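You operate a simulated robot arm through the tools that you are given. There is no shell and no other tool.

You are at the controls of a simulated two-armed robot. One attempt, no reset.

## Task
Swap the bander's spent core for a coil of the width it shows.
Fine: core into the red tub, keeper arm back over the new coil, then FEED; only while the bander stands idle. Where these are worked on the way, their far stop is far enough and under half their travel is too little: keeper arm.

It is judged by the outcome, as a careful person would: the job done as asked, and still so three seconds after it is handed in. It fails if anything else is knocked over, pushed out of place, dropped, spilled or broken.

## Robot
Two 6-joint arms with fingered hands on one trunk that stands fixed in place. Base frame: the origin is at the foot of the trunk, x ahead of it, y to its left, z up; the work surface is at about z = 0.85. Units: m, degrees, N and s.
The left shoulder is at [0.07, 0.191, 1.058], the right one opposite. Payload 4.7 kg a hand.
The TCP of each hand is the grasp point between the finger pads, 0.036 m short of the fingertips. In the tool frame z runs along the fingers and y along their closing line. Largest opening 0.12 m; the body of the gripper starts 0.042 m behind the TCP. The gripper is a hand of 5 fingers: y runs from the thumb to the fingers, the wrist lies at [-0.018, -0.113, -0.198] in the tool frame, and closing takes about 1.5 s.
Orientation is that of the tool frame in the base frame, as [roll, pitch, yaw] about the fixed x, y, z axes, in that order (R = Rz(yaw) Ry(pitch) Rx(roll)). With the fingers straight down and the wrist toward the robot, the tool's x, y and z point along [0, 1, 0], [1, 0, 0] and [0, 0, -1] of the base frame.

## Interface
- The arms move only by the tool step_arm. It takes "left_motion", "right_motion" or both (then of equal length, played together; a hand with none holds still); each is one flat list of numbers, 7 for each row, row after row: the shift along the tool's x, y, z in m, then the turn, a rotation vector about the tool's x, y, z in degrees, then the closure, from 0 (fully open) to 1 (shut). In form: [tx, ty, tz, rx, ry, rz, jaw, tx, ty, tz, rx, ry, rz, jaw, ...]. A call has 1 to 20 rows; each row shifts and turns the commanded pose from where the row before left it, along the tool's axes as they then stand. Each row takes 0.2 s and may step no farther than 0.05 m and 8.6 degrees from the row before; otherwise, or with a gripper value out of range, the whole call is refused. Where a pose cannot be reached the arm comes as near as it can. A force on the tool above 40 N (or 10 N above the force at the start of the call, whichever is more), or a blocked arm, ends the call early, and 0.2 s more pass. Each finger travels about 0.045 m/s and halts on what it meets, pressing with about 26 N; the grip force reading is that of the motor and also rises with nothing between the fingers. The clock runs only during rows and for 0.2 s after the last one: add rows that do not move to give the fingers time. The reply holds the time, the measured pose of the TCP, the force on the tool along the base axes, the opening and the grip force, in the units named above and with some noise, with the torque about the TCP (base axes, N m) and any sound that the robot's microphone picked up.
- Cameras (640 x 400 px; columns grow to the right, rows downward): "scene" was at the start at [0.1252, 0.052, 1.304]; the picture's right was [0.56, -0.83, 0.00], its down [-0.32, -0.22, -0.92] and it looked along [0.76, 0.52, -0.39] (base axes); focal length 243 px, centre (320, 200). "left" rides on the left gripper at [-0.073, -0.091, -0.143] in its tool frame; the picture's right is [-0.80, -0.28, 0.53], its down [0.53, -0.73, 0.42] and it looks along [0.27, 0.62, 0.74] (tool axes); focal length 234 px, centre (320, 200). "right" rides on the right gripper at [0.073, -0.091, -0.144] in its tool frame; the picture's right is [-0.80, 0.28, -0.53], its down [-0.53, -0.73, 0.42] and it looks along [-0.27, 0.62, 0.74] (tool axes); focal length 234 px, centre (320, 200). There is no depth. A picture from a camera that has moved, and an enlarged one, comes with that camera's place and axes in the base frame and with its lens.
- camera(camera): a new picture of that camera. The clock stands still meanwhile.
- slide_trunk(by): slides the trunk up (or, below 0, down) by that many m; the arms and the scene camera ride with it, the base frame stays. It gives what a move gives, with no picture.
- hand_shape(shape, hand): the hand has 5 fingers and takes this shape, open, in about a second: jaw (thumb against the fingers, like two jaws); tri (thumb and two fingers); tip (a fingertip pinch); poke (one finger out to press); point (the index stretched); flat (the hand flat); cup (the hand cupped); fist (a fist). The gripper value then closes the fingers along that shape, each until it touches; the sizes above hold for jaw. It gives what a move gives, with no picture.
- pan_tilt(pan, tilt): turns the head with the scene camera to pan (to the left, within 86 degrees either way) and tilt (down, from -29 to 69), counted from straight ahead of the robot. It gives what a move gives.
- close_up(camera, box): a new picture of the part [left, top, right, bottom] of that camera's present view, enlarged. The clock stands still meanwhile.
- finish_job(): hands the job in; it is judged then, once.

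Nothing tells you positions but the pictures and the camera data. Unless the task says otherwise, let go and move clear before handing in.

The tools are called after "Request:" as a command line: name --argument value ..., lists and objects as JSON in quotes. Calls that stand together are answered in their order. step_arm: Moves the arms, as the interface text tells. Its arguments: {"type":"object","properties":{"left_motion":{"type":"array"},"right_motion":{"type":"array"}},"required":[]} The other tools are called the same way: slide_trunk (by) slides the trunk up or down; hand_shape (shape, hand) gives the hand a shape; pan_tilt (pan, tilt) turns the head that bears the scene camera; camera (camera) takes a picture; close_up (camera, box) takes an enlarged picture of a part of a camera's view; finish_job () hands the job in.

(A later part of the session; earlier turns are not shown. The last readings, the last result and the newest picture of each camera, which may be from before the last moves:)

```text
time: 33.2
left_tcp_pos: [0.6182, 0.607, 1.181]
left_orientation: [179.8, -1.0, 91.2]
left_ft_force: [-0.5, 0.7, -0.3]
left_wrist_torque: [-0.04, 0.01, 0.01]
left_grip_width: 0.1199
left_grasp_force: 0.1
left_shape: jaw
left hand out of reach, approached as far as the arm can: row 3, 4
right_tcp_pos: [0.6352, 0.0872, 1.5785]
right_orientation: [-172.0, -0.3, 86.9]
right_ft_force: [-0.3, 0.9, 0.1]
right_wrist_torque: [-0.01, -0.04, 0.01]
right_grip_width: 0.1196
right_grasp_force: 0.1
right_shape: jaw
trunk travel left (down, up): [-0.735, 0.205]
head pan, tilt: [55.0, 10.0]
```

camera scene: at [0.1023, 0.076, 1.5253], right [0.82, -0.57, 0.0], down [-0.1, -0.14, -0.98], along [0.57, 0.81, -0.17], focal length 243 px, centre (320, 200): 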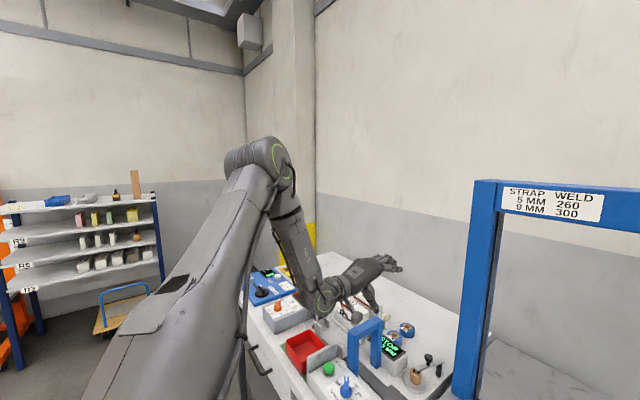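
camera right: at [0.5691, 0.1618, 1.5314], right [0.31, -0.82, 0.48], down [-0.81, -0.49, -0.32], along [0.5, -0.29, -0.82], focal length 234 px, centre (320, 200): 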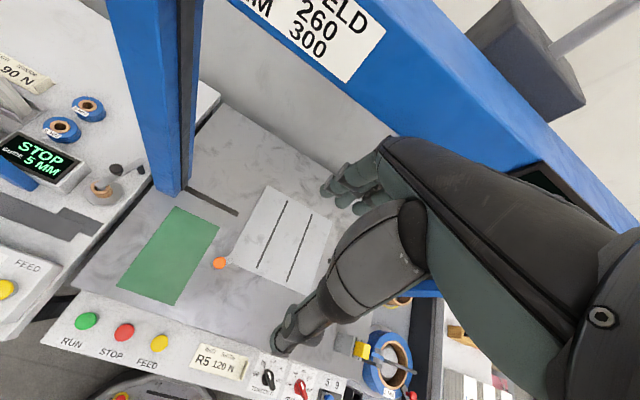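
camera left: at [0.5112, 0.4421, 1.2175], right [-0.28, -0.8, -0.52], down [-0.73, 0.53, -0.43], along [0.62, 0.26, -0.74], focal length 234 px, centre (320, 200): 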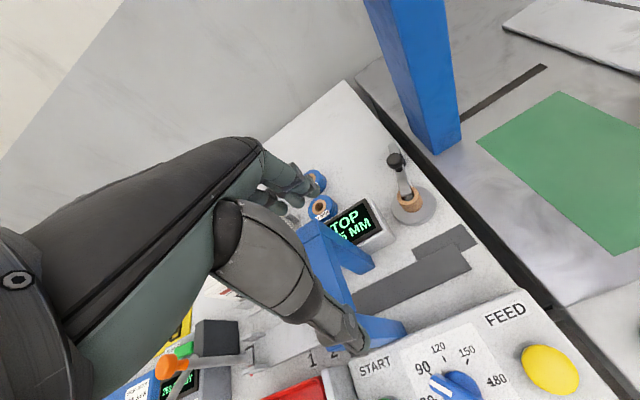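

The boundary is more like a curved shell than a flat stop. I'll learn from the right arm, which started nearly stretched out: I'll lower it to see whether its extended configuration can bend inward.

Request:
step_arm --right_motion '[0, -0.01, 0.04, 0, 0, 0, 0, 0, -0.01, 0.04, 0, 0, 0, 0, 0, -0.01, 0.04, 0, 0, 0, 0, 0, 0, 0.04, 0, 0, 0, 0]'

Request:
pan_tilt --pan 0 --tilt 0

Request:
camera --camera "scene"

```text
time: 34.2
left_tcp_pos: [0.62, 0.6055, 1.1785]
left_orientation: [-180.0, -1.2, 91.2]
left_ft_force: [-0.2, 0.4, -0.3]
left_wrist_torque: [0.0, -0.01, -0.02]
left_grip_width: 0.12
left_grasp_force: 0.1
left_shape: jaw
right_tcp_pos: [0.6649, 0.1496, 1.4849]
right_orientation: [-171.8, -0.1, 87.2]
right_ft_force: [0.6, -0.7, -0.5]
right_wrist_torque: [-0.01, 0.01, 0.02]
right_grip_width: 0.1198
right_grasp_force: 0.1
right_shape: jaw
right hand out of reach, approached as far as the arm can: row 1, 2, 3, 4
trunk travel left (down, up): [-0.735, 0.205]
head pan, tilt: [55.0, 10.0]
```

```text
time: 35.5
left_tcp_pos: [0.6194, 0.6073, 1.1789]
left_orientation: [179.9, -0.9, 91.1]
left_ft_force: [0.1, 0.7, -0.3]
left_wrist_torque: [0.02, 0.0, -0.06]
left_grip_width: 0.1202
left_grasp_force: 0.0
left_shape: jaw
right_tcp_pos: [0.6642, 0.1501, 1.4847]
right_orientation: [-171.9, -0.1, 87.2]
right_ft_force: [0.3, 0.5, -0.4]
right_wrist_torque: [-0.02, 0.03, 0.04]
right_grip_width: 0.12
right_grasp_force: 0.0
right_shape: jaw
trunk travel left (down, up): [-0.735, 0.205]
head pan, tilt: [0.0, 0.0]
```

```text
taken
camera scene: at [0.1392, 0.0, 1.5413], right [0.0, -1.0, 0.0], down [0.0, 0.0, -1.0], along [1.0, 0.0, 0.0], focal length 243 px, centre (320, 200)
```

scene: 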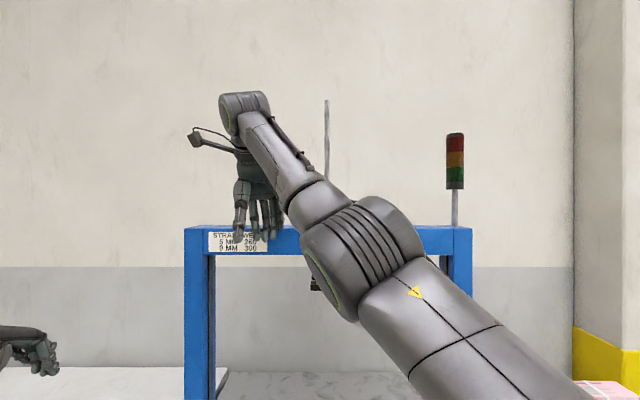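

The right arm is at its own inner shell, nearly straight. I'll try the left arm by another route: up and back first, then inward and forward at height.

Request:
step_arm --left_motion '[-0.02, -0.02, -0.04, 0, 0, 0, 0, -0.02, -0.02, -0.04, 0, 0, 0, 0, -0.02, -0.02, -0.04, 0, 0, 0, 0, -0.02, -0.02, -0.04, 0, 0, 0, 0, -0.02, -0.02, -0.04, 0, 0, 0, 0, -0.02, -0.02, -0.04, 0, 0, 0, 0]'

Request:
step_arm --left_motion '[-0.035, 0, 0, 0, 0, 0, 0, -0.035, 0, 0, 0, 0, 0, 0, -0.035, 0, 0, 0, 0, 0, 0, -0.035, 0.02, 0, 0, 0, 0, 0, 0, 0.04, 0, 0, 0, 0, 0, 0, 0.04, 0, 0, 0, 0, 0]'

```text
time: 36.9
left_tcp_pos: [0.4997, 0.4795, 1.4193]
left_orientation: [179.9, -1.0, 91.2]
left_ft_force: [0.3, -1.2, 0.6]
left_wrist_torque: [-0.01, -0.01, 0.02]
left_grip_width: 0.1198
left_grasp_force: 0.1
left_shape: jaw
right_tcp_pos: [0.6622, 0.147, 1.4862]
right_orientation: [-171.8, -0.3, 87.0]
right_ft_force: [-0.2, -0.4, 1.2]
right_wrist_torque: [0.0, -0.05, 0.01]
right_grip_width: 0.1199
right_grasp_force: 0.1
right_shape: jaw
trunk travel left (down, up): [-0.735, 0.205]
head pan, tilt: [0.0, 0.0]
```

```text
time: 38.3
left_tcp_pos: [0.5228, 0.4446, 1.3806]
left_orientation: [180.0, -0.9, 91.1]
left_ft_force: [0.5, -0.2, -0.4]
left_wrist_torque: [-0.01, 0.0, 0.0]
left_grip_width: 0.1201
left_grasp_force: 0.0
left_shape: jaw
left hand out of reach, approached as far as the arm can: row 2, 3, 4, 5, 6
right_tcp_pos: [0.6648, 0.1519, 1.485]
right_orientation: [-171.7, -0.1, 87.0]
right_ft_force: [0.1, 0.2, -0.5]
right_wrist_torque: [-0.03, 0.03, 0.01]
right_grip_width: 0.12
right_grasp_force: 0.2
right_shape: jaw
trunk travel left (down, up): [-0.735, 0.205]
head pan, tilt: [0.0, 0.0]
```

I'll measure the left arm's elbow from two head positions to work out the linkage properly.

Request:
pan_tilt --pan 86 --tilt 5

Request:
camera --camera "scene"

Request:
pan_tilt --pan 40 --tilt 5

Request:
camera --camera "scene"

```text
time: 39.9
left_tcp_pos: [0.5203, 0.4427, 1.3811]
left_orientation: [179.8, -0.9, 91.2]
left_ft_force: [0.5, 0.2, -0.2]
left_wrist_torque: [0.03, 0.03, 0.0]
left_grip_width: 0.1201
left_grasp_force: 0.1
left_shape: jaw
right_tcp_pos: [0.6628, 0.1493, 1.4866]
right_orientation: [-171.9, -0.1, 87.2]
right_ft_force: [-0.8, -0.1, 0.1]
right_wrist_torque: [-0.02, 0.0, 0.01]
right_grip_width: 0.1198
right_grasp_force: 0.1
right_shape: jaw
trunk travel left (down, up): [-0.735, 0.205]
head pan, tilt: [85.9, 5.0]
```

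```text
taken
camera scene: at [0.0554, 0.0914, 1.5334], right [1.0, -0.07, 0.0], down [-0.01, -0.09, -1.0], along [0.07, 0.99, -0.09], focal length 243 px, centre (320, 200)
```

scene: 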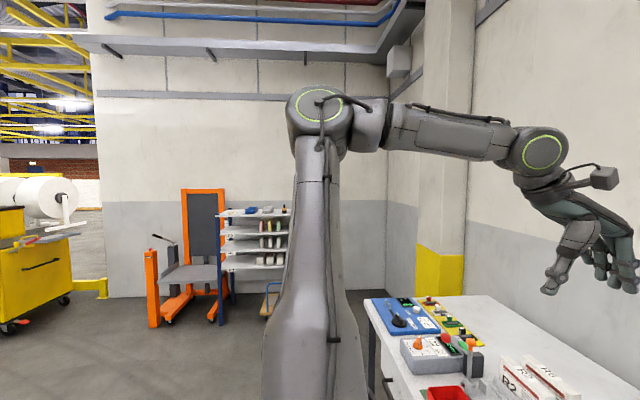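

```text
time: 41.0
left_tcp_pos: [0.5213, 0.4425, 1.3817]
left_orientation: [179.8, -0.8, 91.0]
left_ft_force: [0.1, -0.5, -0.2]
left_wrist_torque: [-0.02, 0.02, 0.02]
left_grip_width: 0.1203
left_grasp_force: 0.1
left_shape: jaw
right_tcp_pos: [0.663, 0.1502, 1.4857]
right_orientation: [-172.0, -0.1, 87.1]
right_ft_force: [0.2, -0.4, -0.5]
right_wrist_torque: [0.02, 0.0, 0.0]
right_grip_width: 0.1198
right_grasp_force: 0.1
right_shape: jaw
trunk travel left (down, up): [-0.735, 0.205]
head pan, tilt: [40.0, 5.0]
```

```text
taken
camera scene: at [0.1191, 0.0589, 1.5334], right [0.64, -0.77, 0.0], down [-0.07, -0.06, -1.0], along [0.76, 0.64, -0.09], focal length 243 px, centre (320, 200)
```

scene: 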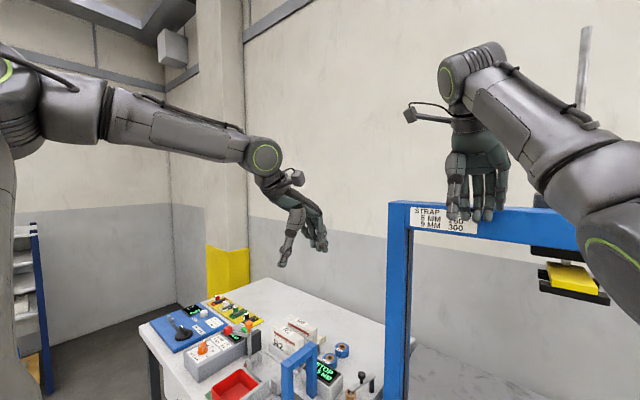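

This view is very informative. I'll triangulate the elbow and shoulder more exactly with zooms from two head angles.

Request:
pan_tilt --pan 50 --tilt 0

Request:
close_up --camera "scene" --box '[0, 50, 320, 250]'

Request:
pan_tilt --pan 86 --tilt 40

Request:
camera --camera "scene"

```text
time: 41.7
left_tcp_pos: [0.5218, 0.4423, 1.3818]
left_orientation: [179.8, -0.9, 91.1]
left_ft_force: [0.1, -0.2, -0.8]
left_wrist_torque: [0.0, -0.02, 0.01]
left_grip_width: 0.1199
left_grasp_force: 0.1
left_shape: jaw
right_tcp_pos: [0.6627, 0.1499, 1.4861]
right_orientation: [-172.0, -0.1, 87.0]
right_ft_force: [-0.3, -0.3, -0.4]
right_wrist_torque: [-0.02, -0.01, 0.01]
right_grip_width: 0.1197
right_grasp_force: 0.1
right_shape: jaw
trunk travel left (down, up): [-0.735, 0.205]
head pan, tilt: [50.0, 0.0]
```

```text
2.00 times, centred on (160, 150) of scene
camera zoom: at [0.1067, 0.0688, 1.5413], right [0.77, -0.64, 0.0], down [0.0, 0.0, -1.0], along [0.64, 0.77, 0.0], focal length 486 px, centre (640, 300)
```

zoom: 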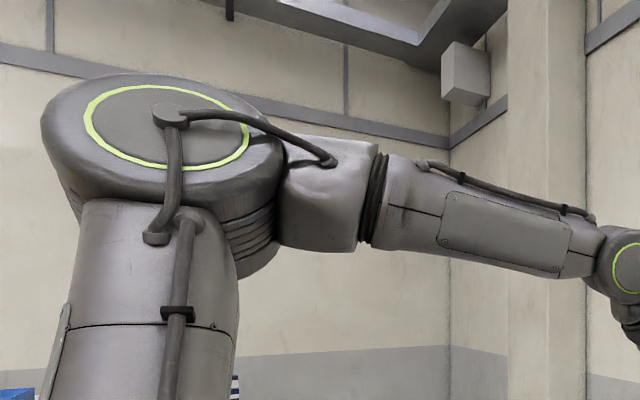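

```text
time: 42.8
left_tcp_pos: [0.5211, 0.4424, 1.3812]
left_orientation: [179.8, -0.9, 91.1]
left_ft_force: [0.1, -0.4, 0.4]
left_wrist_torque: [-0.02, -0.02, 0.02]
left_grip_width: 0.1197
left_grasp_force: 0.1
left_shape: jaw
right_tcp_pos: [0.6629, 0.1494, 1.4855]
right_orientation: [-171.9, -0.1, 87.1]
right_ft_force: [-0.1, -0.1, 0.8]
right_wrist_torque: [-0.02, 0.01, 0.02]
right_grip_width: 0.1197
right_grasp_force: 0.1
right_shape: jaw
trunk travel left (down, up): [-0.735, 0.205]
head pan, tilt: [85.9, 40.0]
```

```text
taken
camera scene: at [0.0549, 0.0846, 1.4777], right [1.0, -0.07, 0.0], down [-0.05, -0.64, -0.77], along [0.05, 0.76, -0.64], focal length 243 px, centre (320, 200)
```

scene: 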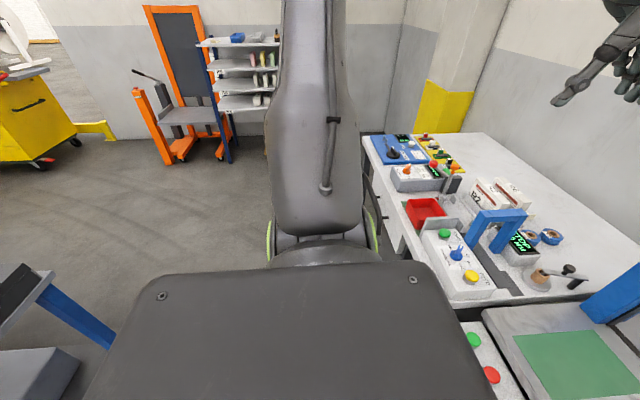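

I now have a consistent model: the shoulder axis runs sideways, the upper arm is about 0.42 m and the forearm about 0.345 m. To find which joint is at its stop, I'll try small rotations one at a time from this boundary pose.

Request:
step_arm --left_motion '[0, 0, 0, 0, 0, 8, 0, 0, 0, 0, 0, 0, 8, 0]'

Request:
step_arm --left_motion '[0, 0, 0, 0, 0, -8, 0, 0, 0, 0, 0, 0, -8, 0, 0, 0, 0, 0, 8, 0, 0, 0, 0, 0, 0, 8, 0, 0]'

Request:
step_arm --left_motion '[0, 0, 0, 0, -8, 0, 0, 0, 0, 0, 0, -8, 0, 0, 0, 0, 0, 0, -8, 0, 0, 0, 0, 0, 0, -8, 0, 0]'

Request:
step_arm --left_motion '[0, 0, 0, 0, 8, 0, 0, 0, 0, 0, 0, 8, 0, 0, 0, 0, 0, 8, 0, 0, 0, 0, 0, 0, 8, 0, 0, 0]'

```text
time: 43.4
left_tcp_pos: [0.5221, 0.4437, 1.3798]
left_orientation: [-179.8, -0.8, 75.0]
left_ft_force: [0.8, -1.0, 0.6]
left_wrist_torque: [-0.02, -0.01, -0.01]
left_grip_width: 0.12
left_grasp_force: 0.0
left_shape: jaw
right_tcp_pos: [0.6634, 0.1514, 1.4845]
right_orientation: [-171.9, -0.1, 87.0]
right_ft_force: [0.0, -0.2, 0.2]
right_wrist_torque: [-0.02, 0.04, -0.03]
right_grip_width: 0.1196
right_grasp_force: 0.0
right_shape: jaw
trunk travel left (down, up): [-0.735, 0.205]
head pan, tilt: [85.9, 40.0]
```

```text
time: 44.4
left_tcp_pos: [0.4973, 0.4698, 1.3719]
left_orientation: [179.8, -16.9, 91.1]
left_ft_force: [-0.5, 0.0, 0.3]
left_wrist_torque: [-0.03, -0.03, 0.01]
left_grip_width: 0.1199
left_grasp_force: 0.1
left_shape: jaw
left hand out of reach, approached as far as the arm can: row 3, 4
right_tcp_pos: [0.6619, 0.1494, 1.4868]
right_orientation: [-171.9, -0.1, 87.1]
right_ft_force: [-0.6, 0.3, 1.2]
right_wrist_torque: [0.02, -0.03, -0.02]
right_grip_width: 0.1201
right_grasp_force: 0.1
right_shape: jaw
trunk travel left (down, up): [-0.735, 0.205]
head pan, tilt: [85.9, 40.0]
```

```text
time: 45.4
left_tcp_pos: [0.4965, 0.4724, 1.3703]
left_orientation: [-180.0, 15.2, 91.1]
left_ft_force: [-0.3, -0.7, -0.2]
left_wrist_torque: [-0.01, -0.02, -0.01]
left_grip_width: 0.1204
left_grasp_force: 0.0
left_shape: jaw
right_tcp_pos: [0.6629, 0.1534, 1.4851]
right_orientation: [-171.9, 0.1, 87.1]
right_ft_force: [0.9, 0.4, -0.7]
right_wrist_torque: [-0.04, 0.01, 0.03]
right_grip_width: 0.1199
right_grasp_force: 0.1
right_shape: jaw
trunk travel left (down, up): [-0.735, 0.205]
head pan, tilt: [85.9, 40.0]
```

```text
time: 46.4
left_tcp_pos: [0.4903, 0.476, 1.3664]
left_orientation: [-164.1, -0.8, 91.0]
left_ft_force: [0.8, -0.3, -0.2]
left_wrist_torque: [0.01, -0.01, 0.01]
left_grip_width: 0.1202
left_grasp_force: 0.0
left_shape: jaw
left hand out of reach, approached as far as the arm can: row 4
right_tcp_pos: [0.6656, 0.1486, 1.4852]
right_orientation: [-171.8, -0.3, 87.0]
right_ft_force: [0.5, 0.9, 0.7]
right_wrist_torque: [0.03, 0.04, -0.01]
right_grip_width: 0.1197
right_grasp_force: 0.1
right_shape: jaw
trunk travel left (down, up): [-0.735, 0.205]
head pan, tilt: [85.9, 40.0]
```

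The blocked direction is mostly rotation about the forearm. I'll test whether very small steps can still creep past this boundary.

Request:
step_arm --left_motion '[0, 0, 0, -8, 0, 0, 0, 0, 0, 0, -8, 0, 0, 0, 0, 0.01, 0, 0, 0, 0, 0, 0, 0.01, 0, 0, 0, 0, 0, -0.008, 0.006, 0, 0, 0, 0, 0, -0.008, 0.006, 0, 0, 0, 0, 0, -0.008, 0.006, 0, 0, 0, 0, 0, -0.008, 0.006, 0, 0, 0, 0, 0, -0.008, 0.006, 0, 0, 0, 0, 0, -0.008, 0.006, 0, 0, 0, 0, 0, -0.008, 0.006, 0, 0, 0, 0, 0, -0.008, 0.006, 0, 0, 0, 0, 0]'

```text
time: 49.0
left_tcp_pos: [0.5292, 0.4414, 1.3563]
left_orientation: [179.8, -0.9, 91.1]
left_ft_force: [-0.5, -1.1, -0.9]
left_wrist_torque: [-0.02, 0.0, -0.01]
left_grip_width: 0.12
left_grasp_force: 0.2
left_shape: jaw
left hand out of reach, approached as far as the arm can: row 8, 9, 10, 11, 12
right_tcp_pos: [0.6635, 0.1495, 1.4864]
right_orientation: [-171.9, -0.1, 87.0]
right_ft_force: [0.6, -0.8, -0.5]
right_wrist_torque: [-0.02, 0.02, 0.02]
right_grip_width: 0.1201
right_grasp_force: 0.1
right_shape: jaw
trunk travel left (down, up): [-0.735, 0.205]
head pan, tilt: [85.9, 40.0]
```

Request:
pan_tilt --pan 45 --tilt 5

Request:
close_up --camera "scene" --box '[200, 110, 400, 250]'

Request:
pan_tilt --pan 86 --tilt 5

Request:
close_up --camera "scene" --box '[440, 90, 640, 310]'

```text
time: 50.1
left_tcp_pos: [0.5282, 0.4406, 1.3559]
left_orientation: [179.8, -0.8, 91.2]
left_ft_force: [0.4, 1.2, 0.3]
left_wrist_torque: [-0.02, -0.01, 0.02]
left_grip_width: 0.1203
left_grasp_force: 0.0
left_shape: jaw
right_tcp_pos: [0.6626, 0.1488, 1.4849]
right_orientation: [-172.0, -0.2, 87.0]
right_ft_force: [-0.3, 0.5, 0.4]
right_wrist_torque: [0.01, 0.03, 0.02]
right_grip_width: 0.1198
right_grasp_force: 0.0
right_shape: jaw
trunk travel left (down, up): [-0.735, 0.205]
head pan, tilt: [45.0, 5.0]
```

```text
2.86 times, centred on (300, 180) of scene
camera zoom: at [0.1137, 0.0649, 1.5333], right [0.71, -0.71, 0.0], down [-0.06, -0.06, -1.0], along [0.7, 0.7, -0.09], focal length 694 px, centre (377, 257)
```

zoom: 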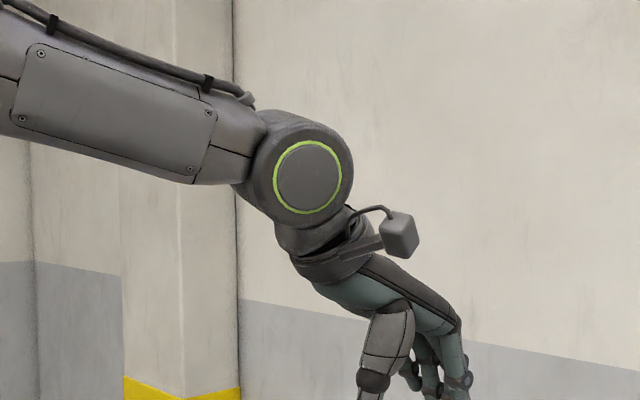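

```text
time: 51.2
left_tcp_pos: [0.5283, 0.4411, 1.3554]
left_orientation: [179.9, -0.9, 91.1]
left_ft_force: [-0.1, -0.1, 0.8]
left_wrist_torque: [0.02, -0.01, -0.01]
left_grip_width: 0.12
left_grasp_force: 0.0
left_shape: jaw
right_tcp_pos: [0.6642, 0.1499, 1.4853]
right_orientation: [-171.8, 0.0, 87.1]
right_ft_force: [-0.3, -0.1, 0.4]
right_wrist_torque: [-0.01, 0.01, 0.02]
right_grip_width: 0.1199
right_grasp_force: 0.1
right_shape: jaw
trunk travel left (down, up): [-0.735, 0.205]
head pan, tilt: [85.9, 5.0]
```

```text
1.82 times, centred on (540, 200) of scene
camera zoom: at [0.0554, 0.0914, 1.5334], right [1.0, -0.07, 0.0], down [-0.01, -0.09, -1.0], along [0.07, 0.99, -0.09], focal length 442 px, centre (-80, 200)
```

zoom: 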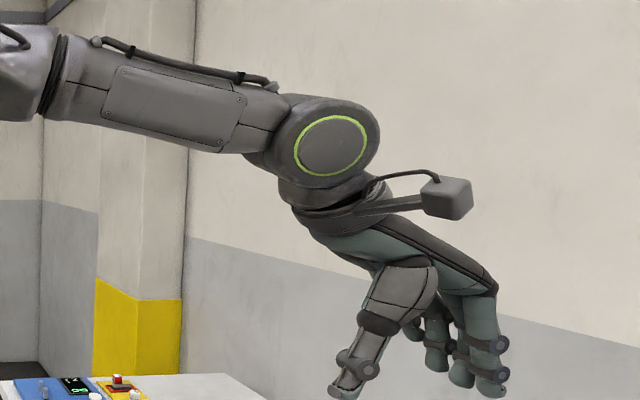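

The hand's wrist mechanism is clearer now. Rolling the hand sideways with its top leaning left should relieve the forearm roll, so I'll test that and then push forward and right.

Request:
step_arm --left_motion '[0, 0, 0, 0, -8, 0, 0, 0, 0, 0, 0, -8, 0, 0, 0, 0, 0, 0, -8, 0, 0, 0, 0, 0, 0, -8, 0, 0, -0.02, 0.03, 0, 0, 0, 0, 0, -0.02, 0.03, 0, 0, 0, 0, 0, -0.02, 0.03, 0, 0, 0, 0, 0, -0.02, 0.03, 0, 0, 0, 0, 0]'

```text
time: 53.0
left_tcp_pos: [0.5443, 0.4081, 1.3735]
left_orientation: [179.8, 31.0, 91.1]
left_ft_force: [1.1, -0.5, -0.1]
left_wrist_torque: [0.01, -0.01, 0.02]
left_grip_width: 0.1199
left_grasp_force: 0.1
left_shape: jaw
left hand out of reach, approached as far as the arm can: row 5, 6, 7, 8
right_tcp_pos: [0.6632, 0.1471, 1.4861]
right_orientation: [-171.9, -0.2, 87.1]
right_ft_force: [0.1, -0.6, 0.2]
right_wrist_torque: [0.03, 0.01, 0.01]
right_grip_width: 0.1199
right_grasp_force: 0.0
right_shape: jaw
trunk travel left (down, up): [-0.735, 0.205]
head pan, tilt: [85.9, 5.0]
```

Request:
close_up --camera "scene" --box '[240, 40, 640, 290]'

Request:
pan_tilt --pan 52 --tilt 0

Request:
close_up --camera "scene" --box '[0, 50, 400, 300]'

```text
1.60 times, centred on (440, 165) of scene
camera zoom: at [0.0557, 0.0896, 1.5335], right [1.0, -0.07, 0.0], down [-0.01, -0.09, -1.0], along [0.07, 0.99, -0.09], focal length 388 px, centre (128, 256)
```

zoom: 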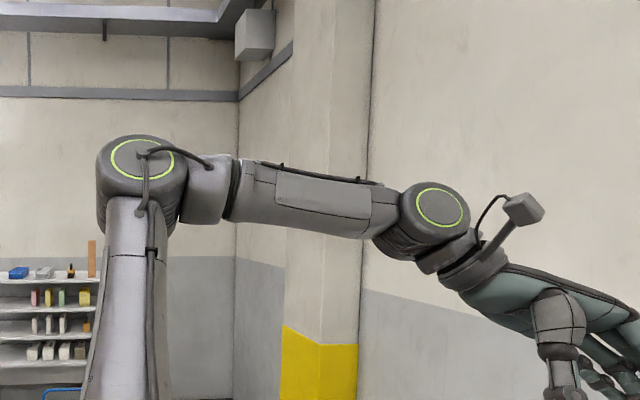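

```text
time: 54.0
left_tcp_pos: [0.5433, 0.4105, 1.3724]
left_orientation: [179.8, 31.1, 91.0]
left_ft_force: [0.7, -0.1, 0.3]
left_wrist_torque: [-0.01, -0.04, 0.02]
left_grip_width: 0.1199
left_grasp_force: 0.1
left_shape: jaw
right_tcp_pos: [0.6633, 0.1503, 1.4855]
right_orientation: [-171.9, -0.1, 87.1]
right_ft_force: [-0.8, -0.5, -0.4]
right_wrist_torque: [0.01, -0.03, -0.01]
right_grip_width: 0.1198
right_grasp_force: 0.1
right_shape: jaw
trunk travel left (down, up): [-0.735, 0.205]
head pan, tilt: [52.0, 0.0]
```

```text
1.60 times, centred on (200, 175) of scene
camera zoom: at [0.1042, 0.0713, 1.5413], right [0.79, -0.61, 0.0], down [0.0, 0.0, -1.0], along [0.61, 0.79, 0.0], focal length 388 px, centre (512, 240)
```

zoom: 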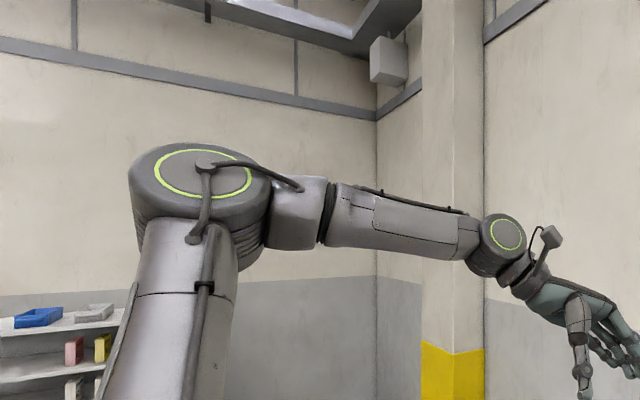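

Request:
close_up --camera "scene" --box '[280, 170, 360, 220]'

Request:
pan_tilt --pan 86 --tilt 5

Request:
close_up --camera "scene" --box '[460, 130, 620, 230]'

```text
8.00 times, centred on (320, 195) of scene
camera zoom: at [0.1042, 0.0713, 1.5413], right [0.79, -0.61, 0.0], down [0.0, 0.0, -1.0], along [0.61, 0.79, 0.0], focal length 1942 px, centre (320, 240)
```

zoom: 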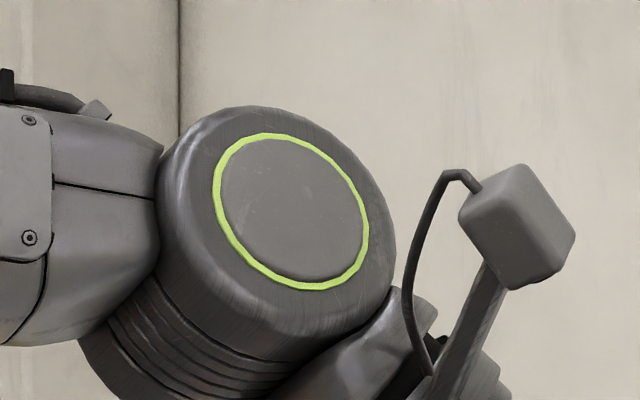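

```text
time: 54.9
left_tcp_pos: [0.5447, 0.4108, 1.3736]
left_orientation: [179.9, 31.0, 91.2]
left_ft_force: [-0.6, 0.1, -0.3]
left_wrist_torque: [0.04, -0.02, 0.0]
left_grip_width: 0.12
left_grasp_force: 0.0
left_shape: jaw
right_tcp_pos: [0.6632, 0.1496, 1.4871]
right_orientation: [-171.9, 0.0, 87.1]
right_ft_force: [0.2, 0.4, 0.3]
right_wrist_torque: [0.01, -0.02, 0.02]
right_grip_width: 0.1199
right_grasp_force: 0.0
right_shape: jaw
trunk travel left (down, up): [-0.735, 0.205]
head pan, tilt: [85.9, 5.0]
```

```text
4.00 times, centred on (540, 180) of scene
camera zoom: at [0.0554, 0.0915, 1.5334], right [1.0, -0.07, 0.0], down [-0.01, -0.09, -1.0], along [0.07, 0.99, -0.09], focal length 971 px, centre (-560, 280)
```

zoom: 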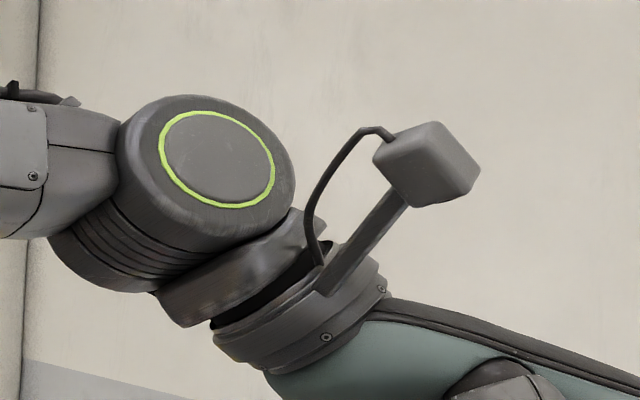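

The limit looks position-like and fixed to the trunk. One suspect is the right arm reaching across in front, so I'll swing it up and to the right, away from the frame and the left arm, and then re-test.

Request:
step_arm --right_motion '[-0.03, -0.018, -0.03, 0, 0, 0, 0, -0.03, -0.018, -0.03, 0, 0, 0, 0, -0.03, -0.018, -0.03, 0, 0, 0, 0, -0.03, -0.018, -0.03, 0, 0, 0, 0, -0.03, -0.018, -0.03, 0, 0, 0, 0, -0.03, -0.018, -0.03, 0, 0, 0, 0, -0.03, -0.018, -0.03, 0, 0, 0, 0, -0.03, -0.018, -0.03, 0, 0, 0, 0]'

Request:
pan_tilt --pan -10 --tilt -15

Request:
camera --camera "scene"

```text
time: 56.7
left_tcp_pos: [0.5439, 0.4119, 1.3742]
left_orientation: [180.0, 30.9, 91.1]
left_ft_force: [-0.2, 0.4, -0.5]
left_wrist_torque: [0.01, -0.02, -0.01]
left_grip_width: 0.12
left_grasp_force: 0.1
left_shape: jaw
right_tcp_pos: [0.5879, -0.0055, 1.6685]
right_orientation: [-172.5, -0.2, 87.3]
right_ft_force: [-0.1, -1.1, 0.3]
right_wrist_torque: [0.02, 0.01, 0.05]
right_grip_width: 0.1198
right_grasp_force: 0.1
right_shape: jaw
right hand out of reach, approached as far as the arm can: row 1, 2, 5, 6, 7, 8
trunk travel left (down, up): [-0.735, 0.205]
head pan, tilt: [85.9, 5.0]
```

```text
time: 58.5
left_tcp_pos: [0.542, 0.4105, 1.3743]
left_orientation: [179.8, 31.1, 91.2]
left_ft_force: [-0.1, 0.4, 0.7]
left_wrist_torque: [0.0, 0.05, -0.02]
left_grip_width: 0.1201
left_grasp_force: 0.0
left_shape: jaw
right_tcp_pos: [0.5878, -0.005, 1.668]
right_orientation: [-172.5, -0.3, 87.2]
right_ft_force: [0.3, 0.1, -0.3]
right_wrist_torque: [-0.02, -0.01, -0.01]
right_grip_width: 0.1198
right_grasp_force: 0.0
right_shape: jaw
trunk travel left (down, up): [-0.735, 0.205]
head pan, tilt: [-10.0, -15.0]
```

```text
taken
camera scene: at [0.1281, -0.0141, 1.5638], right [-0.17, -0.98, 0.0], down [0.25, -0.04, -0.97], along [0.95, -0.17, 0.26], focal length 243 px, centre (320, 200)
```

scene: 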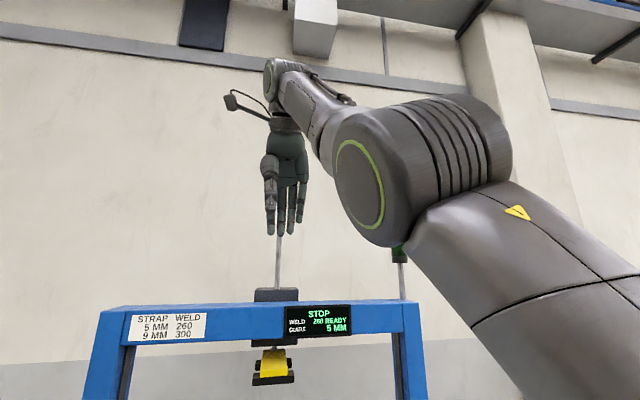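

The big machine carries its own display (STOP, GUIDE 5 MM), and I noticed something like a spool on its right. I need to check which machine is the bander with the spent core.

Request:
pan_tilt --pan -35 --tilt 40

Request:
camera --camera "scene"

Request:
camera --camera "right"

```text
time: 59.7
left_tcp_pos: [0.5428, 0.4105, 1.3736]
left_orientation: [180.0, 31.1, 91.1]
left_ft_force: [0.0, -0.2, -0.6]
left_wrist_torque: [0.0, -0.03, 0.0]
left_grip_width: 0.1203
left_grasp_force: 0.0
left_shape: jaw
right_tcp_pos: [0.588, -0.0044, 1.6676]
right_orientation: [-172.5, -0.4, 87.3]
right_ft_force: [-0.5, -0.7, -1.4]
right_wrist_torque: [0.03, 0.0, 0.03]
right_grip_width: 0.1199
right_grasp_force: 0.1
right_shape: jaw
trunk travel left (down, up): [-0.735, 0.205]
head pan, tilt: [-35.0, 40.0]
```

```text
taken
camera scene: at [0.1185, -0.0489, 1.4777], right [-0.57, -0.82, 0.0], down [-0.53, 0.37, -0.77], along [0.63, -0.44, -0.64], focal length 243 px, centre (320, 200)
```

scene: 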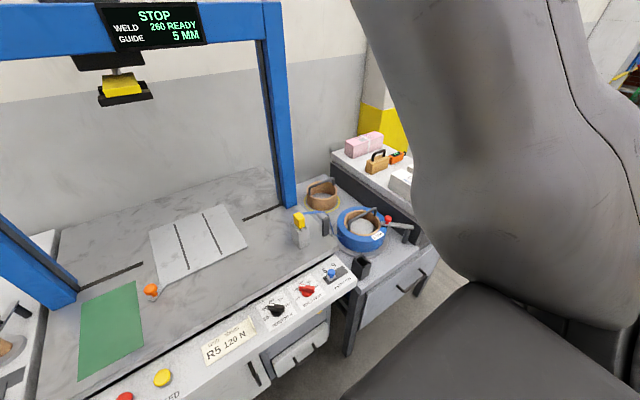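

```text
taken
camera right: at [0.5185, 0.0694, 1.8208], right [0.31, -0.82, 0.48], down [-0.81, -0.49, -0.33], along [0.51, -0.29, -0.81], focal length 234 px, centre (320, 200)
```

right: 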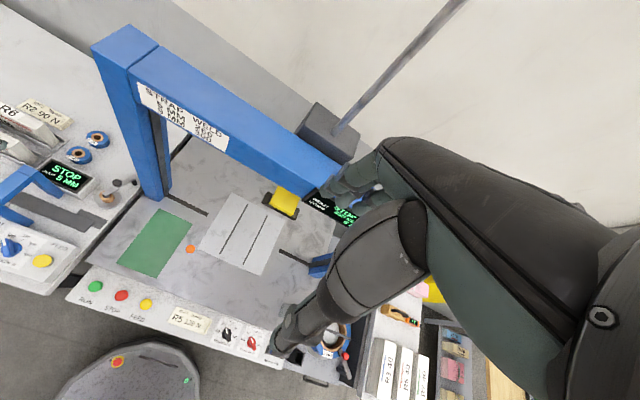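

The spent core, the keeper, the spare coils and the red tub all belong to the small bander on the left bench, so that's the one. With the right arm moved, I'll re-test the left arm's boundary.

Request:
step_arm --left_motion '[-0.02, 0.03, 0, 0, 0, 0, 0, -0.02, 0.03, 0, 0, 0, 0, 0, -0.02, 0.03, 0, 0, 0, 0, 0]'

Request:
step_arm --left_motion '[0, 0, 0, 0, 8, 0, 0, 0, 0, 0, 0, 8, 0, 0, 0, 0, 0, 0, 8, 0, 0, 0, 0, 0, 0, 7, 0, 0, -0.03, 0.03, 0, 0, 0, 0, 0, -0.03, 0.03, 0, 0, 0, 0, 0]'

```text
time: 60.5
left_tcp_pos: [0.5392, 0.3976, 1.3802]
left_orientation: [179.9, 31.1, 91.3]
left_ft_force: [0.5, 0.1, 0.4]
left_wrist_torque: [-0.02, -0.04, -0.01]
left_grip_width: 0.12
left_grasp_force: 0.1
left_shape: jaw
left hand out of reach, approached as far as the arm can: row 1, 2, 3
right_tcp_pos: [0.5884, -0.0051, 1.6683]
right_orientation: [-172.5, -0.3, 87.2]
right_ft_force: [0.8, 0.2, -0.7]
right_wrist_torque: [-0.01, -0.01, 0.03]
right_grip_width: 0.1199
right_grasp_force: 0.0
right_shape: jaw
trunk travel left (down, up): [-0.735, 0.205]
head pan, tilt: [-35.0, 40.0]
```

```text
time: 61.9
left_tcp_pos: [0.5146, 0.424, 1.3608]
left_orientation: [180.0, 0.1, 91.1]
left_ft_force: [-0.2, 0.1, -0.4]
left_wrist_torque: [-0.01, -0.01, 0.0]
left_grip_width: 0.1198
left_grasp_force: 0.0
left_shape: jaw
left hand out of reach, approached as far as the arm can: row 3, 4, 5, 6
right_tcp_pos: [0.5889, -0.0042, 1.6676]
right_orientation: [-172.5, -0.3, 87.3]
right_ft_force: [1.4, -0.1, 0.1]
right_wrist_torque: [0.01, 0.03, 0.01]
right_grip_width: 0.1198
right_grasp_force: 0.2
right_shape: jaw
trunk travel left (down, up): [-0.735, 0.205]
head pan, tilt: [-35.0, 40.0]
```

No change, so it isn't the right arm. I'll zoom in on the left wrist now with the fingers straight down to compare its joint axis with the rolled pose.

Request:
pan_tilt --pan 52 --tilt 0

Request:
close_up --camera "scene" --box '[240, 150, 360, 225]'

Request:
close_up --camera "scene" --box '[0, 40, 400, 290]'

```text
time: 63.5
left_tcp_pos: [0.5147, 0.4249, 1.36]
left_orientation: [179.9, 0.1, 91.0]
left_ft_force: [-0.6, -1.0, 0.0]
left_wrist_torque: [-0.04, 0.02, -0.03]
left_grip_width: 0.1201
left_grasp_force: 0.0
left_shape: jaw
right_tcp_pos: [0.587, -0.0053, 1.6677]
right_orientation: [-172.4, -0.3, 87.2]
right_ft_force: [0.0, 0.1, -0.6]
right_wrist_torque: [-0.01, 0.03, -0.01]
right_grip_width: 0.1196
right_grasp_force: 0.2
right_shape: jaw
trunk travel left (down, up): [-0.735, 0.205]
head pan, tilt: [52.0, 0.0]
```

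```text
5.33 times, centred on (300, 188) of scene
camera zoom: at [0.1043, 0.0706, 1.5413], right [0.79, -0.62, 0.0], down [0.0, 0.0, -1.0], along [0.62, 0.79, 0.0], focal length 1295 px, centre (427, 267)
```

zoom: 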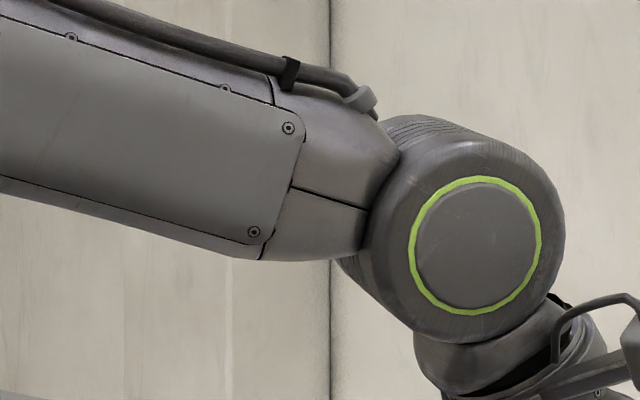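

```text
1.60 times, centred on (200, 165) of scene
camera zoom: at [0.1043, 0.0706, 1.5413], right [0.79, -0.62, 0.0], down [0.0, 0.0, -1.0], along [0.62, 0.79, 0.0], focal length 388 px, centre (512, 256)
```

zoom: 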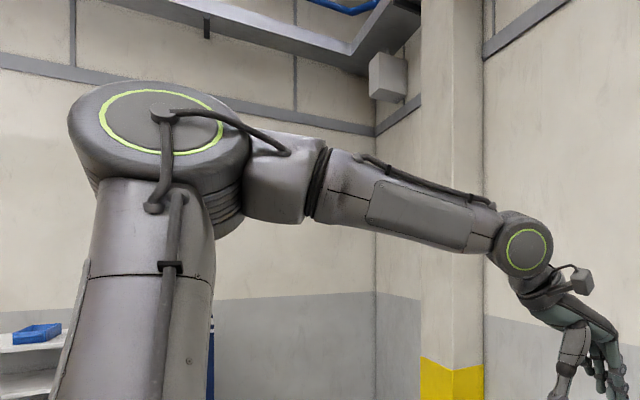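

I'll check how far the left arm can straighten out in open space to the left, well above the bench, to see whether the elbow itself is limited.

Request:
step_arm --left_motion '[0.04, -0.01, 0, 0, 0, 0, 0, 0.04, -0.01, 0, 0, 0, 0, 0, 0.04, -0.01, 0, 0, 0, 0, 0, 0.04, -0.01, 0, 0, 0, 0, 0, 0.04, -0.01, 0, 0, 0, 0, 0, 0.04, -0.01, 0, 0, 0, 0, 0, 0.04, -0.01, 0, 0, 0, 0, 0, 0.04, -0.01, 0, 0, 0, 0, 0, 0.04, -0.01, 0, 0, 0, 0, 0, 0.04, -0.01, 0, 0, 0, 0, 0]'

Request:
pan_tilt --pan 80 --tilt 5

Request:
camera --camera "scene"

```text
time: 65.7
left_tcp_pos: [0.4919, 0.7409, 1.3665]
left_orientation: [180.0, 0.2, 91.2]
left_ft_force: [0.6, -0.9, 0.4]
left_wrist_torque: [-0.07, -0.01, 0.01]
left_grip_width: 0.1198
left_grasp_force: 0.0
left_shape: jaw
left hand out of reach, approached as far as the arm can: row 3, 4, 5, 6, 7, 8
right_tcp_pos: [0.5889, -0.0025, 1.6674]
right_orientation: [-172.4, -0.2, 87.2]
right_ft_force: [-0.1, 0.7, -0.4]
right_wrist_torque: [-0.01, -0.01, -0.03]
right_grip_width: 0.1198
right_grasp_force: 0.1
right_shape: jaw
trunk travel left (down, up): [-0.735, 0.205]
head pan, tilt: [52.0, 0.0]
```

```text
time: 66.6
left_tcp_pos: [0.4934, 0.7368, 1.3681]
left_orientation: [179.9, 0.0, 91.2]
left_ft_force: [0.7, 0.2, -0.3]
left_wrist_torque: [0.01, -0.01, -0.02]
left_grip_width: 0.1197
left_grasp_force: 0.1
left_shape: jaw
right_tcp_pos: [0.5886, -0.0066, 1.6689]
right_orientation: [-172.4, -0.2, 87.2]
right_ft_force: [-0.4, -0.4, 0.0]
right_wrist_torque: [0.01, 0.0, 0.01]
right_grip_width: 0.1197
right_grasp_force: 0.1
right_shape: jaw
trunk travel left (down, up): [-0.735, 0.205]
head pan, tilt: [80.0, 5.0]
```

```text
taken
camera scene: at [0.0648, 0.0896, 1.5335], right [0.98, -0.17, 0.0], down [-0.02, -0.09, -1.0], along [0.17, 0.98, -0.09], focal length 243 px, centre (320, 200)
```

scene: 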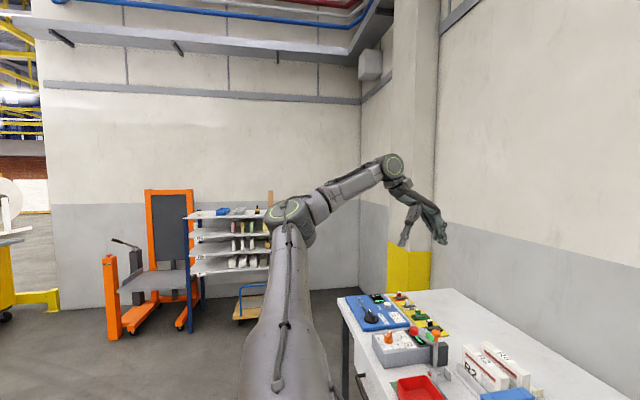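

The elbow does open here and the arm is more extended. From this posture I'll try moving forward, then inward.

Request:
step_arm --left_motion '[0, 0.04, 0, 0, 0, 0, 0, 0, 0.04, 0, 0, 0, 0, 0, 0, 0.04, 0, 0, 0, 0, 0]'

Request:
step_arm --left_motion '[0, 0, 0.04, 0, 0, 0, 0, 0, 0, 0.04, 0, 0, 0, 0, 0, 0, 0.04, 0, 0, 0, 0]'

```text
time: 67.4
left_tcp_pos: [0.5858, 0.7249, 1.3602]
left_orientation: [179.8, 0.3, 90.9]
left_ft_force: [0.0, 3.1, -10.1]
left_wrist_torque: [-0.37, -0.01, -0.05]
left_grip_width: 0.1199
left_grasp_force: 0.0
left_shape: jaw
left hand out of reach, approached as far as the arm can: row 3
right_tcp_pos: [0.5945, -0.0019, 1.6652]
right_orientation: [-172.2, 0.0, 87.3]
right_ft_force: [-0.1, -0.1, -0.7]
right_wrist_torque: [-0.02, -0.01, 0.02]
right_grip_width: 0.1197
right_grasp_force: 0.0
right_shape: jaw
trunk travel left (down, up): [-0.735, 0.205]
head pan, tilt: [80.0, 5.0]
```

```text
time: 68.2
left_tcp_pos: [0.5816, 0.726, 1.2385]
left_orientation: [-179.9, 0.2, 91.2]
left_ft_force: [-0.5, 0.4, -0.9]
left_wrist_torque: [0.02, 0.04, -0.06]
left_grip_width: 0.1198
left_grasp_force: 0.0
left_shape: jaw
right_tcp_pos: [0.5904, -0.0009, 1.6677]
right_orientation: [-172.5, -0.1, 87.2]
right_ft_force: [0.2, -0.2, 0.4]
right_wrist_torque: [0.03, -0.03, -0.03]
right_grip_width: 0.12
right_grasp_force: 0.0
right_shape: jaw
trunk travel left (down, up): [-0.735, 0.205]
head pan, tilt: [80.0, 5.0]
```

That moved with a small jerk, as if a wrist joint flipped. I'll look at the posture now.

Request:
pan_tilt --pan 62 --tilt 10

Request:
camera --camera "scene"

Request:
step_arm --left_motion '[-0.03, 0.03, 0, 0, 0, 0, 0, -0.03, 0.03, 0, 0, 0, 0, 0, -0.03, 0.03, 0, 0, 0, 0, 0]'

```text
time: 69.0
left_tcp_pos: [0.5795, 0.7223, 1.2427]
left_orientation: [179.9, 0.0, 91.2]
left_ft_force: [0.4, 0.0, 0.4]
left_wrist_torque: [-0.01, 0.0, 0.0]
left_grip_width: 0.1199
left_grasp_force: 0.1
left_shape: jaw
right_tcp_pos: [0.5874, -0.0059, 1.6687]
right_orientation: [-172.5, -0.3, 87.2]
right_ft_force: [-0.9, -0.1, 0.1]
right_wrist_torque: [-0.01, -0.01, 0.02]
right_grip_width: 0.1199
right_grasp_force: 0.0
right_shape: jaw
trunk travel left (down, up): [-0.735, 0.205]
head pan, tilt: [62.0, 10.0]
```

```text
taken
camera scene: at [0.0917, 0.0814, 1.5255], right [0.88, -0.47, 0.0], down [-0.08, -0.15, -0.98], along [0.46, 0.87, -0.17], focal length 243 px, centre (320, 200)
```

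scene: 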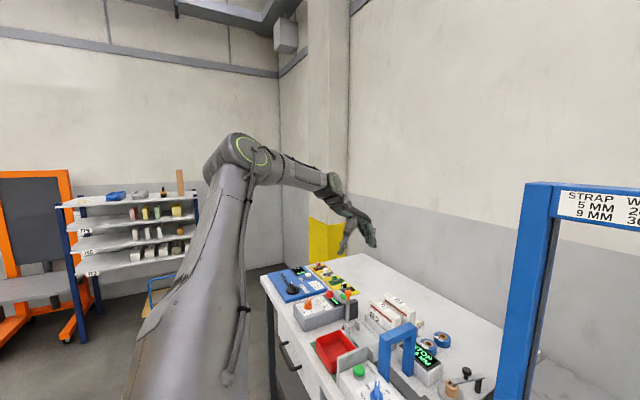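

```text
time: 69.8
left_tcp_pos: [0.6262, 0.6177, 1.2475]
left_orientation: [179.9, -0.1, 91.2]
left_ft_force: [0.2, -0.7, 0.5]
left_wrist_torque: [0.0, -0.01, 0.0]
left_grip_width: 0.12
left_grasp_force: 0.0
left_shape: jaw
left hand out of reach, approached as far as the arm can: row 1, 2, 3
right_tcp_pos: [0.5888, -0.0062, 1.6691]
right_orientation: [-172.4, -0.4, 87.3]
right_ft_force: [-0.7, -0.8, 0.7]
right_wrist_torque: [0.01, 0.01, 0.0]
right_grip_width: 0.1199
right_grasp_force: 0.0
right_shape: jaw
trunk travel left (down, up): [-0.735, 0.205]
head pan, tilt: [62.0, 10.0]
```

I'll try the natural reaching posture: fingers pointing forward with the palm down, then push forward and right to see if the arm can extend that way.

Request:
step_arm --left_motion '[0, -0.02, 0, -8, 0, 0, 0, 0, -0.02, 0, -8, 0, 0, 0, 0, 0, 0, -8, 0, 0, 0, 0, 0, 0, -8, 0, 0, 0, 0, 0, 0, -8, 0, 0, 0, 0, 0, 0, -8, 0, 0, 0, 0, 0, 0, -8, 0, 0, 0, 0, 0, 0, -8, 0, 0, 0, 0, 0, 0, -8, 0, 0, 0, 0, 0, 0, -8, 0, 0, 0, 0, 0, 0, -8, 0, 0, 0]'

Request:
step_arm --left_motion '[-0.02, 0, 0.035, 0, 0, 0, 0, -0.02, 0, 0.035, 0, 0, 0, 0, -0.02, 0, 0.035, 0, 0, 0, 0, -0.02, 0, 0.035, 0, 0, 0, 0]'

Request:
camera --camera "scene"

```text
time: 72.2
left_tcp_pos: [0.6104, 0.5594, 1.2001]
left_orientation: [93.3, 3.8, 90.6]
left_ft_force: [-3.8, -5.2, 2.5]
left_wrist_torque: [0.24, 0.1, 0.33]
left_grip_width: 0.12
left_grasp_force: 0.0
left_shape: jaw
left hand out of reach, approached as far as the arm can: row 2, 3, 4, 5
right_tcp_pos: [0.5901, -0.004, 1.6665]
right_orientation: [-172.4, -0.2, 87.3]
right_ft_force: [0.9, -0.2, 0.5]
right_wrist_torque: [-0.01, 0.02, -0.02]
right_grip_width: 0.1196
right_grasp_force: 0.0
right_shape: jaw
trunk travel left (down, up): [-0.735, 0.205]
head pan, tilt: [62.0, 10.0]
```

```text
time: 73.2
left_tcp_pos: [0.7518, 0.4741, 1.2]
left_orientation: [91.9, 0.0, 91.2]
left_ft_force: [0.6, -0.5, -0.6]
left_wrist_torque: [-0.02, 0.01, 0.02]
left_grip_width: 0.1196
left_grasp_force: 0.1
left_shape: jaw
right_tcp_pos: [0.5913, -0.0059, 1.6664]
right_orientation: [-172.3, -0.3, 87.2]
right_ft_force: [0.3, 0.4, -0.4]
right_wrist_torque: [0.03, 0.03, 0.0]
right_grip_width: 0.1195
right_grasp_force: 0.0
right_shape: jaw
trunk travel left (down, up): [-0.735, 0.205]
head pan, tilt: [62.0, 10.0]
```

```text
taken
camera scene: at [0.0948, 0.0806, 1.5253], right [0.88, -0.47, 0.0], down [-0.08, -0.15, -0.98], along [0.46, 0.87, -0.17], focal length 243 px, centre (320, 200)
```

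scene: 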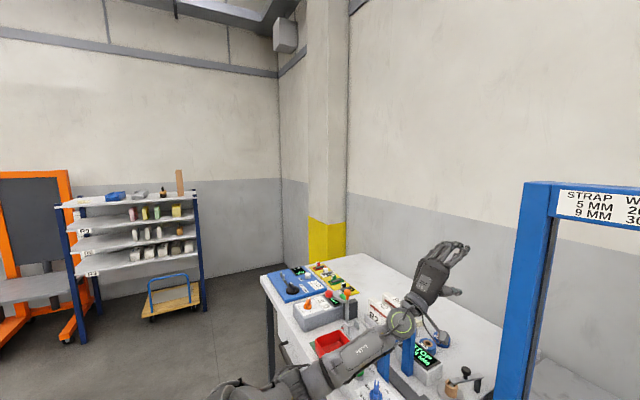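

The arm has dropped into an elbow-low configuration and now reaches (0.75, 0.47) freely. I'll turn the fingers down from here, in place and at height.

Request:
step_arm --left_motion '[0, 0, 0, 8, 0, 0, 0, 0, 0, 0, 8, 0, 0, 0, 0, 0, 0, 8, 0, 0, 0, 0, 0, 0, 8, 0, 0, 0, 0, 0, 0, 8, 0, 0, 0]'

Request:
camera --camera "scene"

```text
time: 74.5
left_tcp_pos: [0.7503, 0.4746, 1.2009]
left_orientation: [128.7, 0.3, 91.6]
left_ft_force: [0.3, 0.3, -0.4]
left_wrist_torque: [0.0, -0.03, -0.02]
left_grip_width: 0.1198
left_grasp_force: 0.0
left_shape: jaw
left hand out of reach, approached as far as the arm can: row 1
right_tcp_pos: [0.5888, -0.0044, 1.6671]
right_orientation: [-172.4, -0.2, 87.2]
right_ft_force: [0.0, -0.9, 0.1]
right_wrist_torque: [-0.01, 0.03, 0.01]
right_grip_width: 0.1196
right_grasp_force: 0.1
right_shape: jaw
trunk travel left (down, up): [-0.735, 0.205]
head pan, tilt: [62.0, 10.0]
```

```text
taken
camera scene: at [0.093, 0.0811, 1.5253], right [0.88, -0.47, 0.0], down [-0.08, -0.15, -0.98], along [0.46, 0.87, -0.17], focal length 243 px, centre (320, 200)
```

scene: 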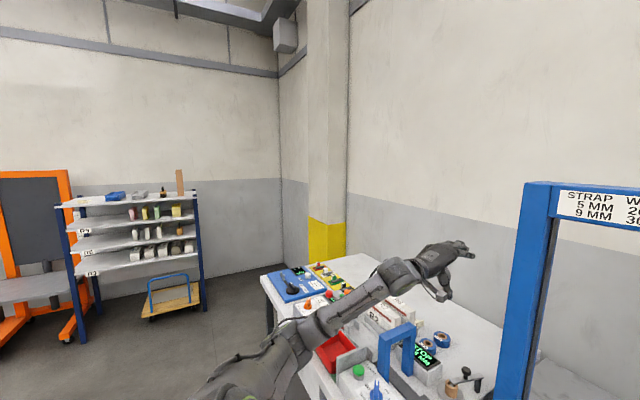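

It works. I'll continue turning the fingers down.

Request:
step_arm --left_motion '[0, 0, 0, 8, 0, 0, 0, 0, 0, 0, 8, 0, 0, 0, 0, 0, 0, 8, 0, 0, 0, 0, 0, 0, 8, 0, 0, 0, 0, 0, 0, 8, 0, 0, 0, 0, 0, 0, 8, 0, 0, 0, 0, 0, 0, 3.3, 0, 0, 0]'

Request:
camera --camera "scene"

```text
time: 76.0
left_tcp_pos: [0.7487, 0.4759, 1.2007]
left_orientation: [180.0, 0.4, 91.6]
left_ft_force: [0.5, -0.7, -0.7]
left_wrist_torque: [-0.01, 0.03, 0.0]
left_grip_width: 0.1201
left_grasp_force: 0.0
left_shape: jaw
right_tcp_pos: [0.5886, -0.0045, 1.668]
right_orientation: [-172.5, -0.4, 87.2]
right_ft_force: [-1.1, -0.2, -0.2]
right_wrist_torque: [0.0, 0.02, 0.02]
right_grip_width: 0.1197
right_grasp_force: 0.0
right_shape: jaw
trunk travel left (down, up): [-0.735, 0.205]
head pan, tilt: [62.0, 10.0]
```

```text
taken
camera scene: at [0.0927, 0.0818, 1.5253], right [0.88, -0.47, 0.0], down [-0.08, -0.15, -0.98], along [0.46, 0.87, -0.17], focal length 243 px, centre (320, 200)
```

scene: 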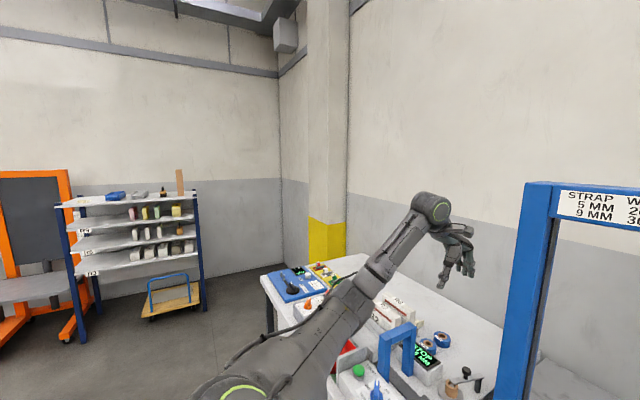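

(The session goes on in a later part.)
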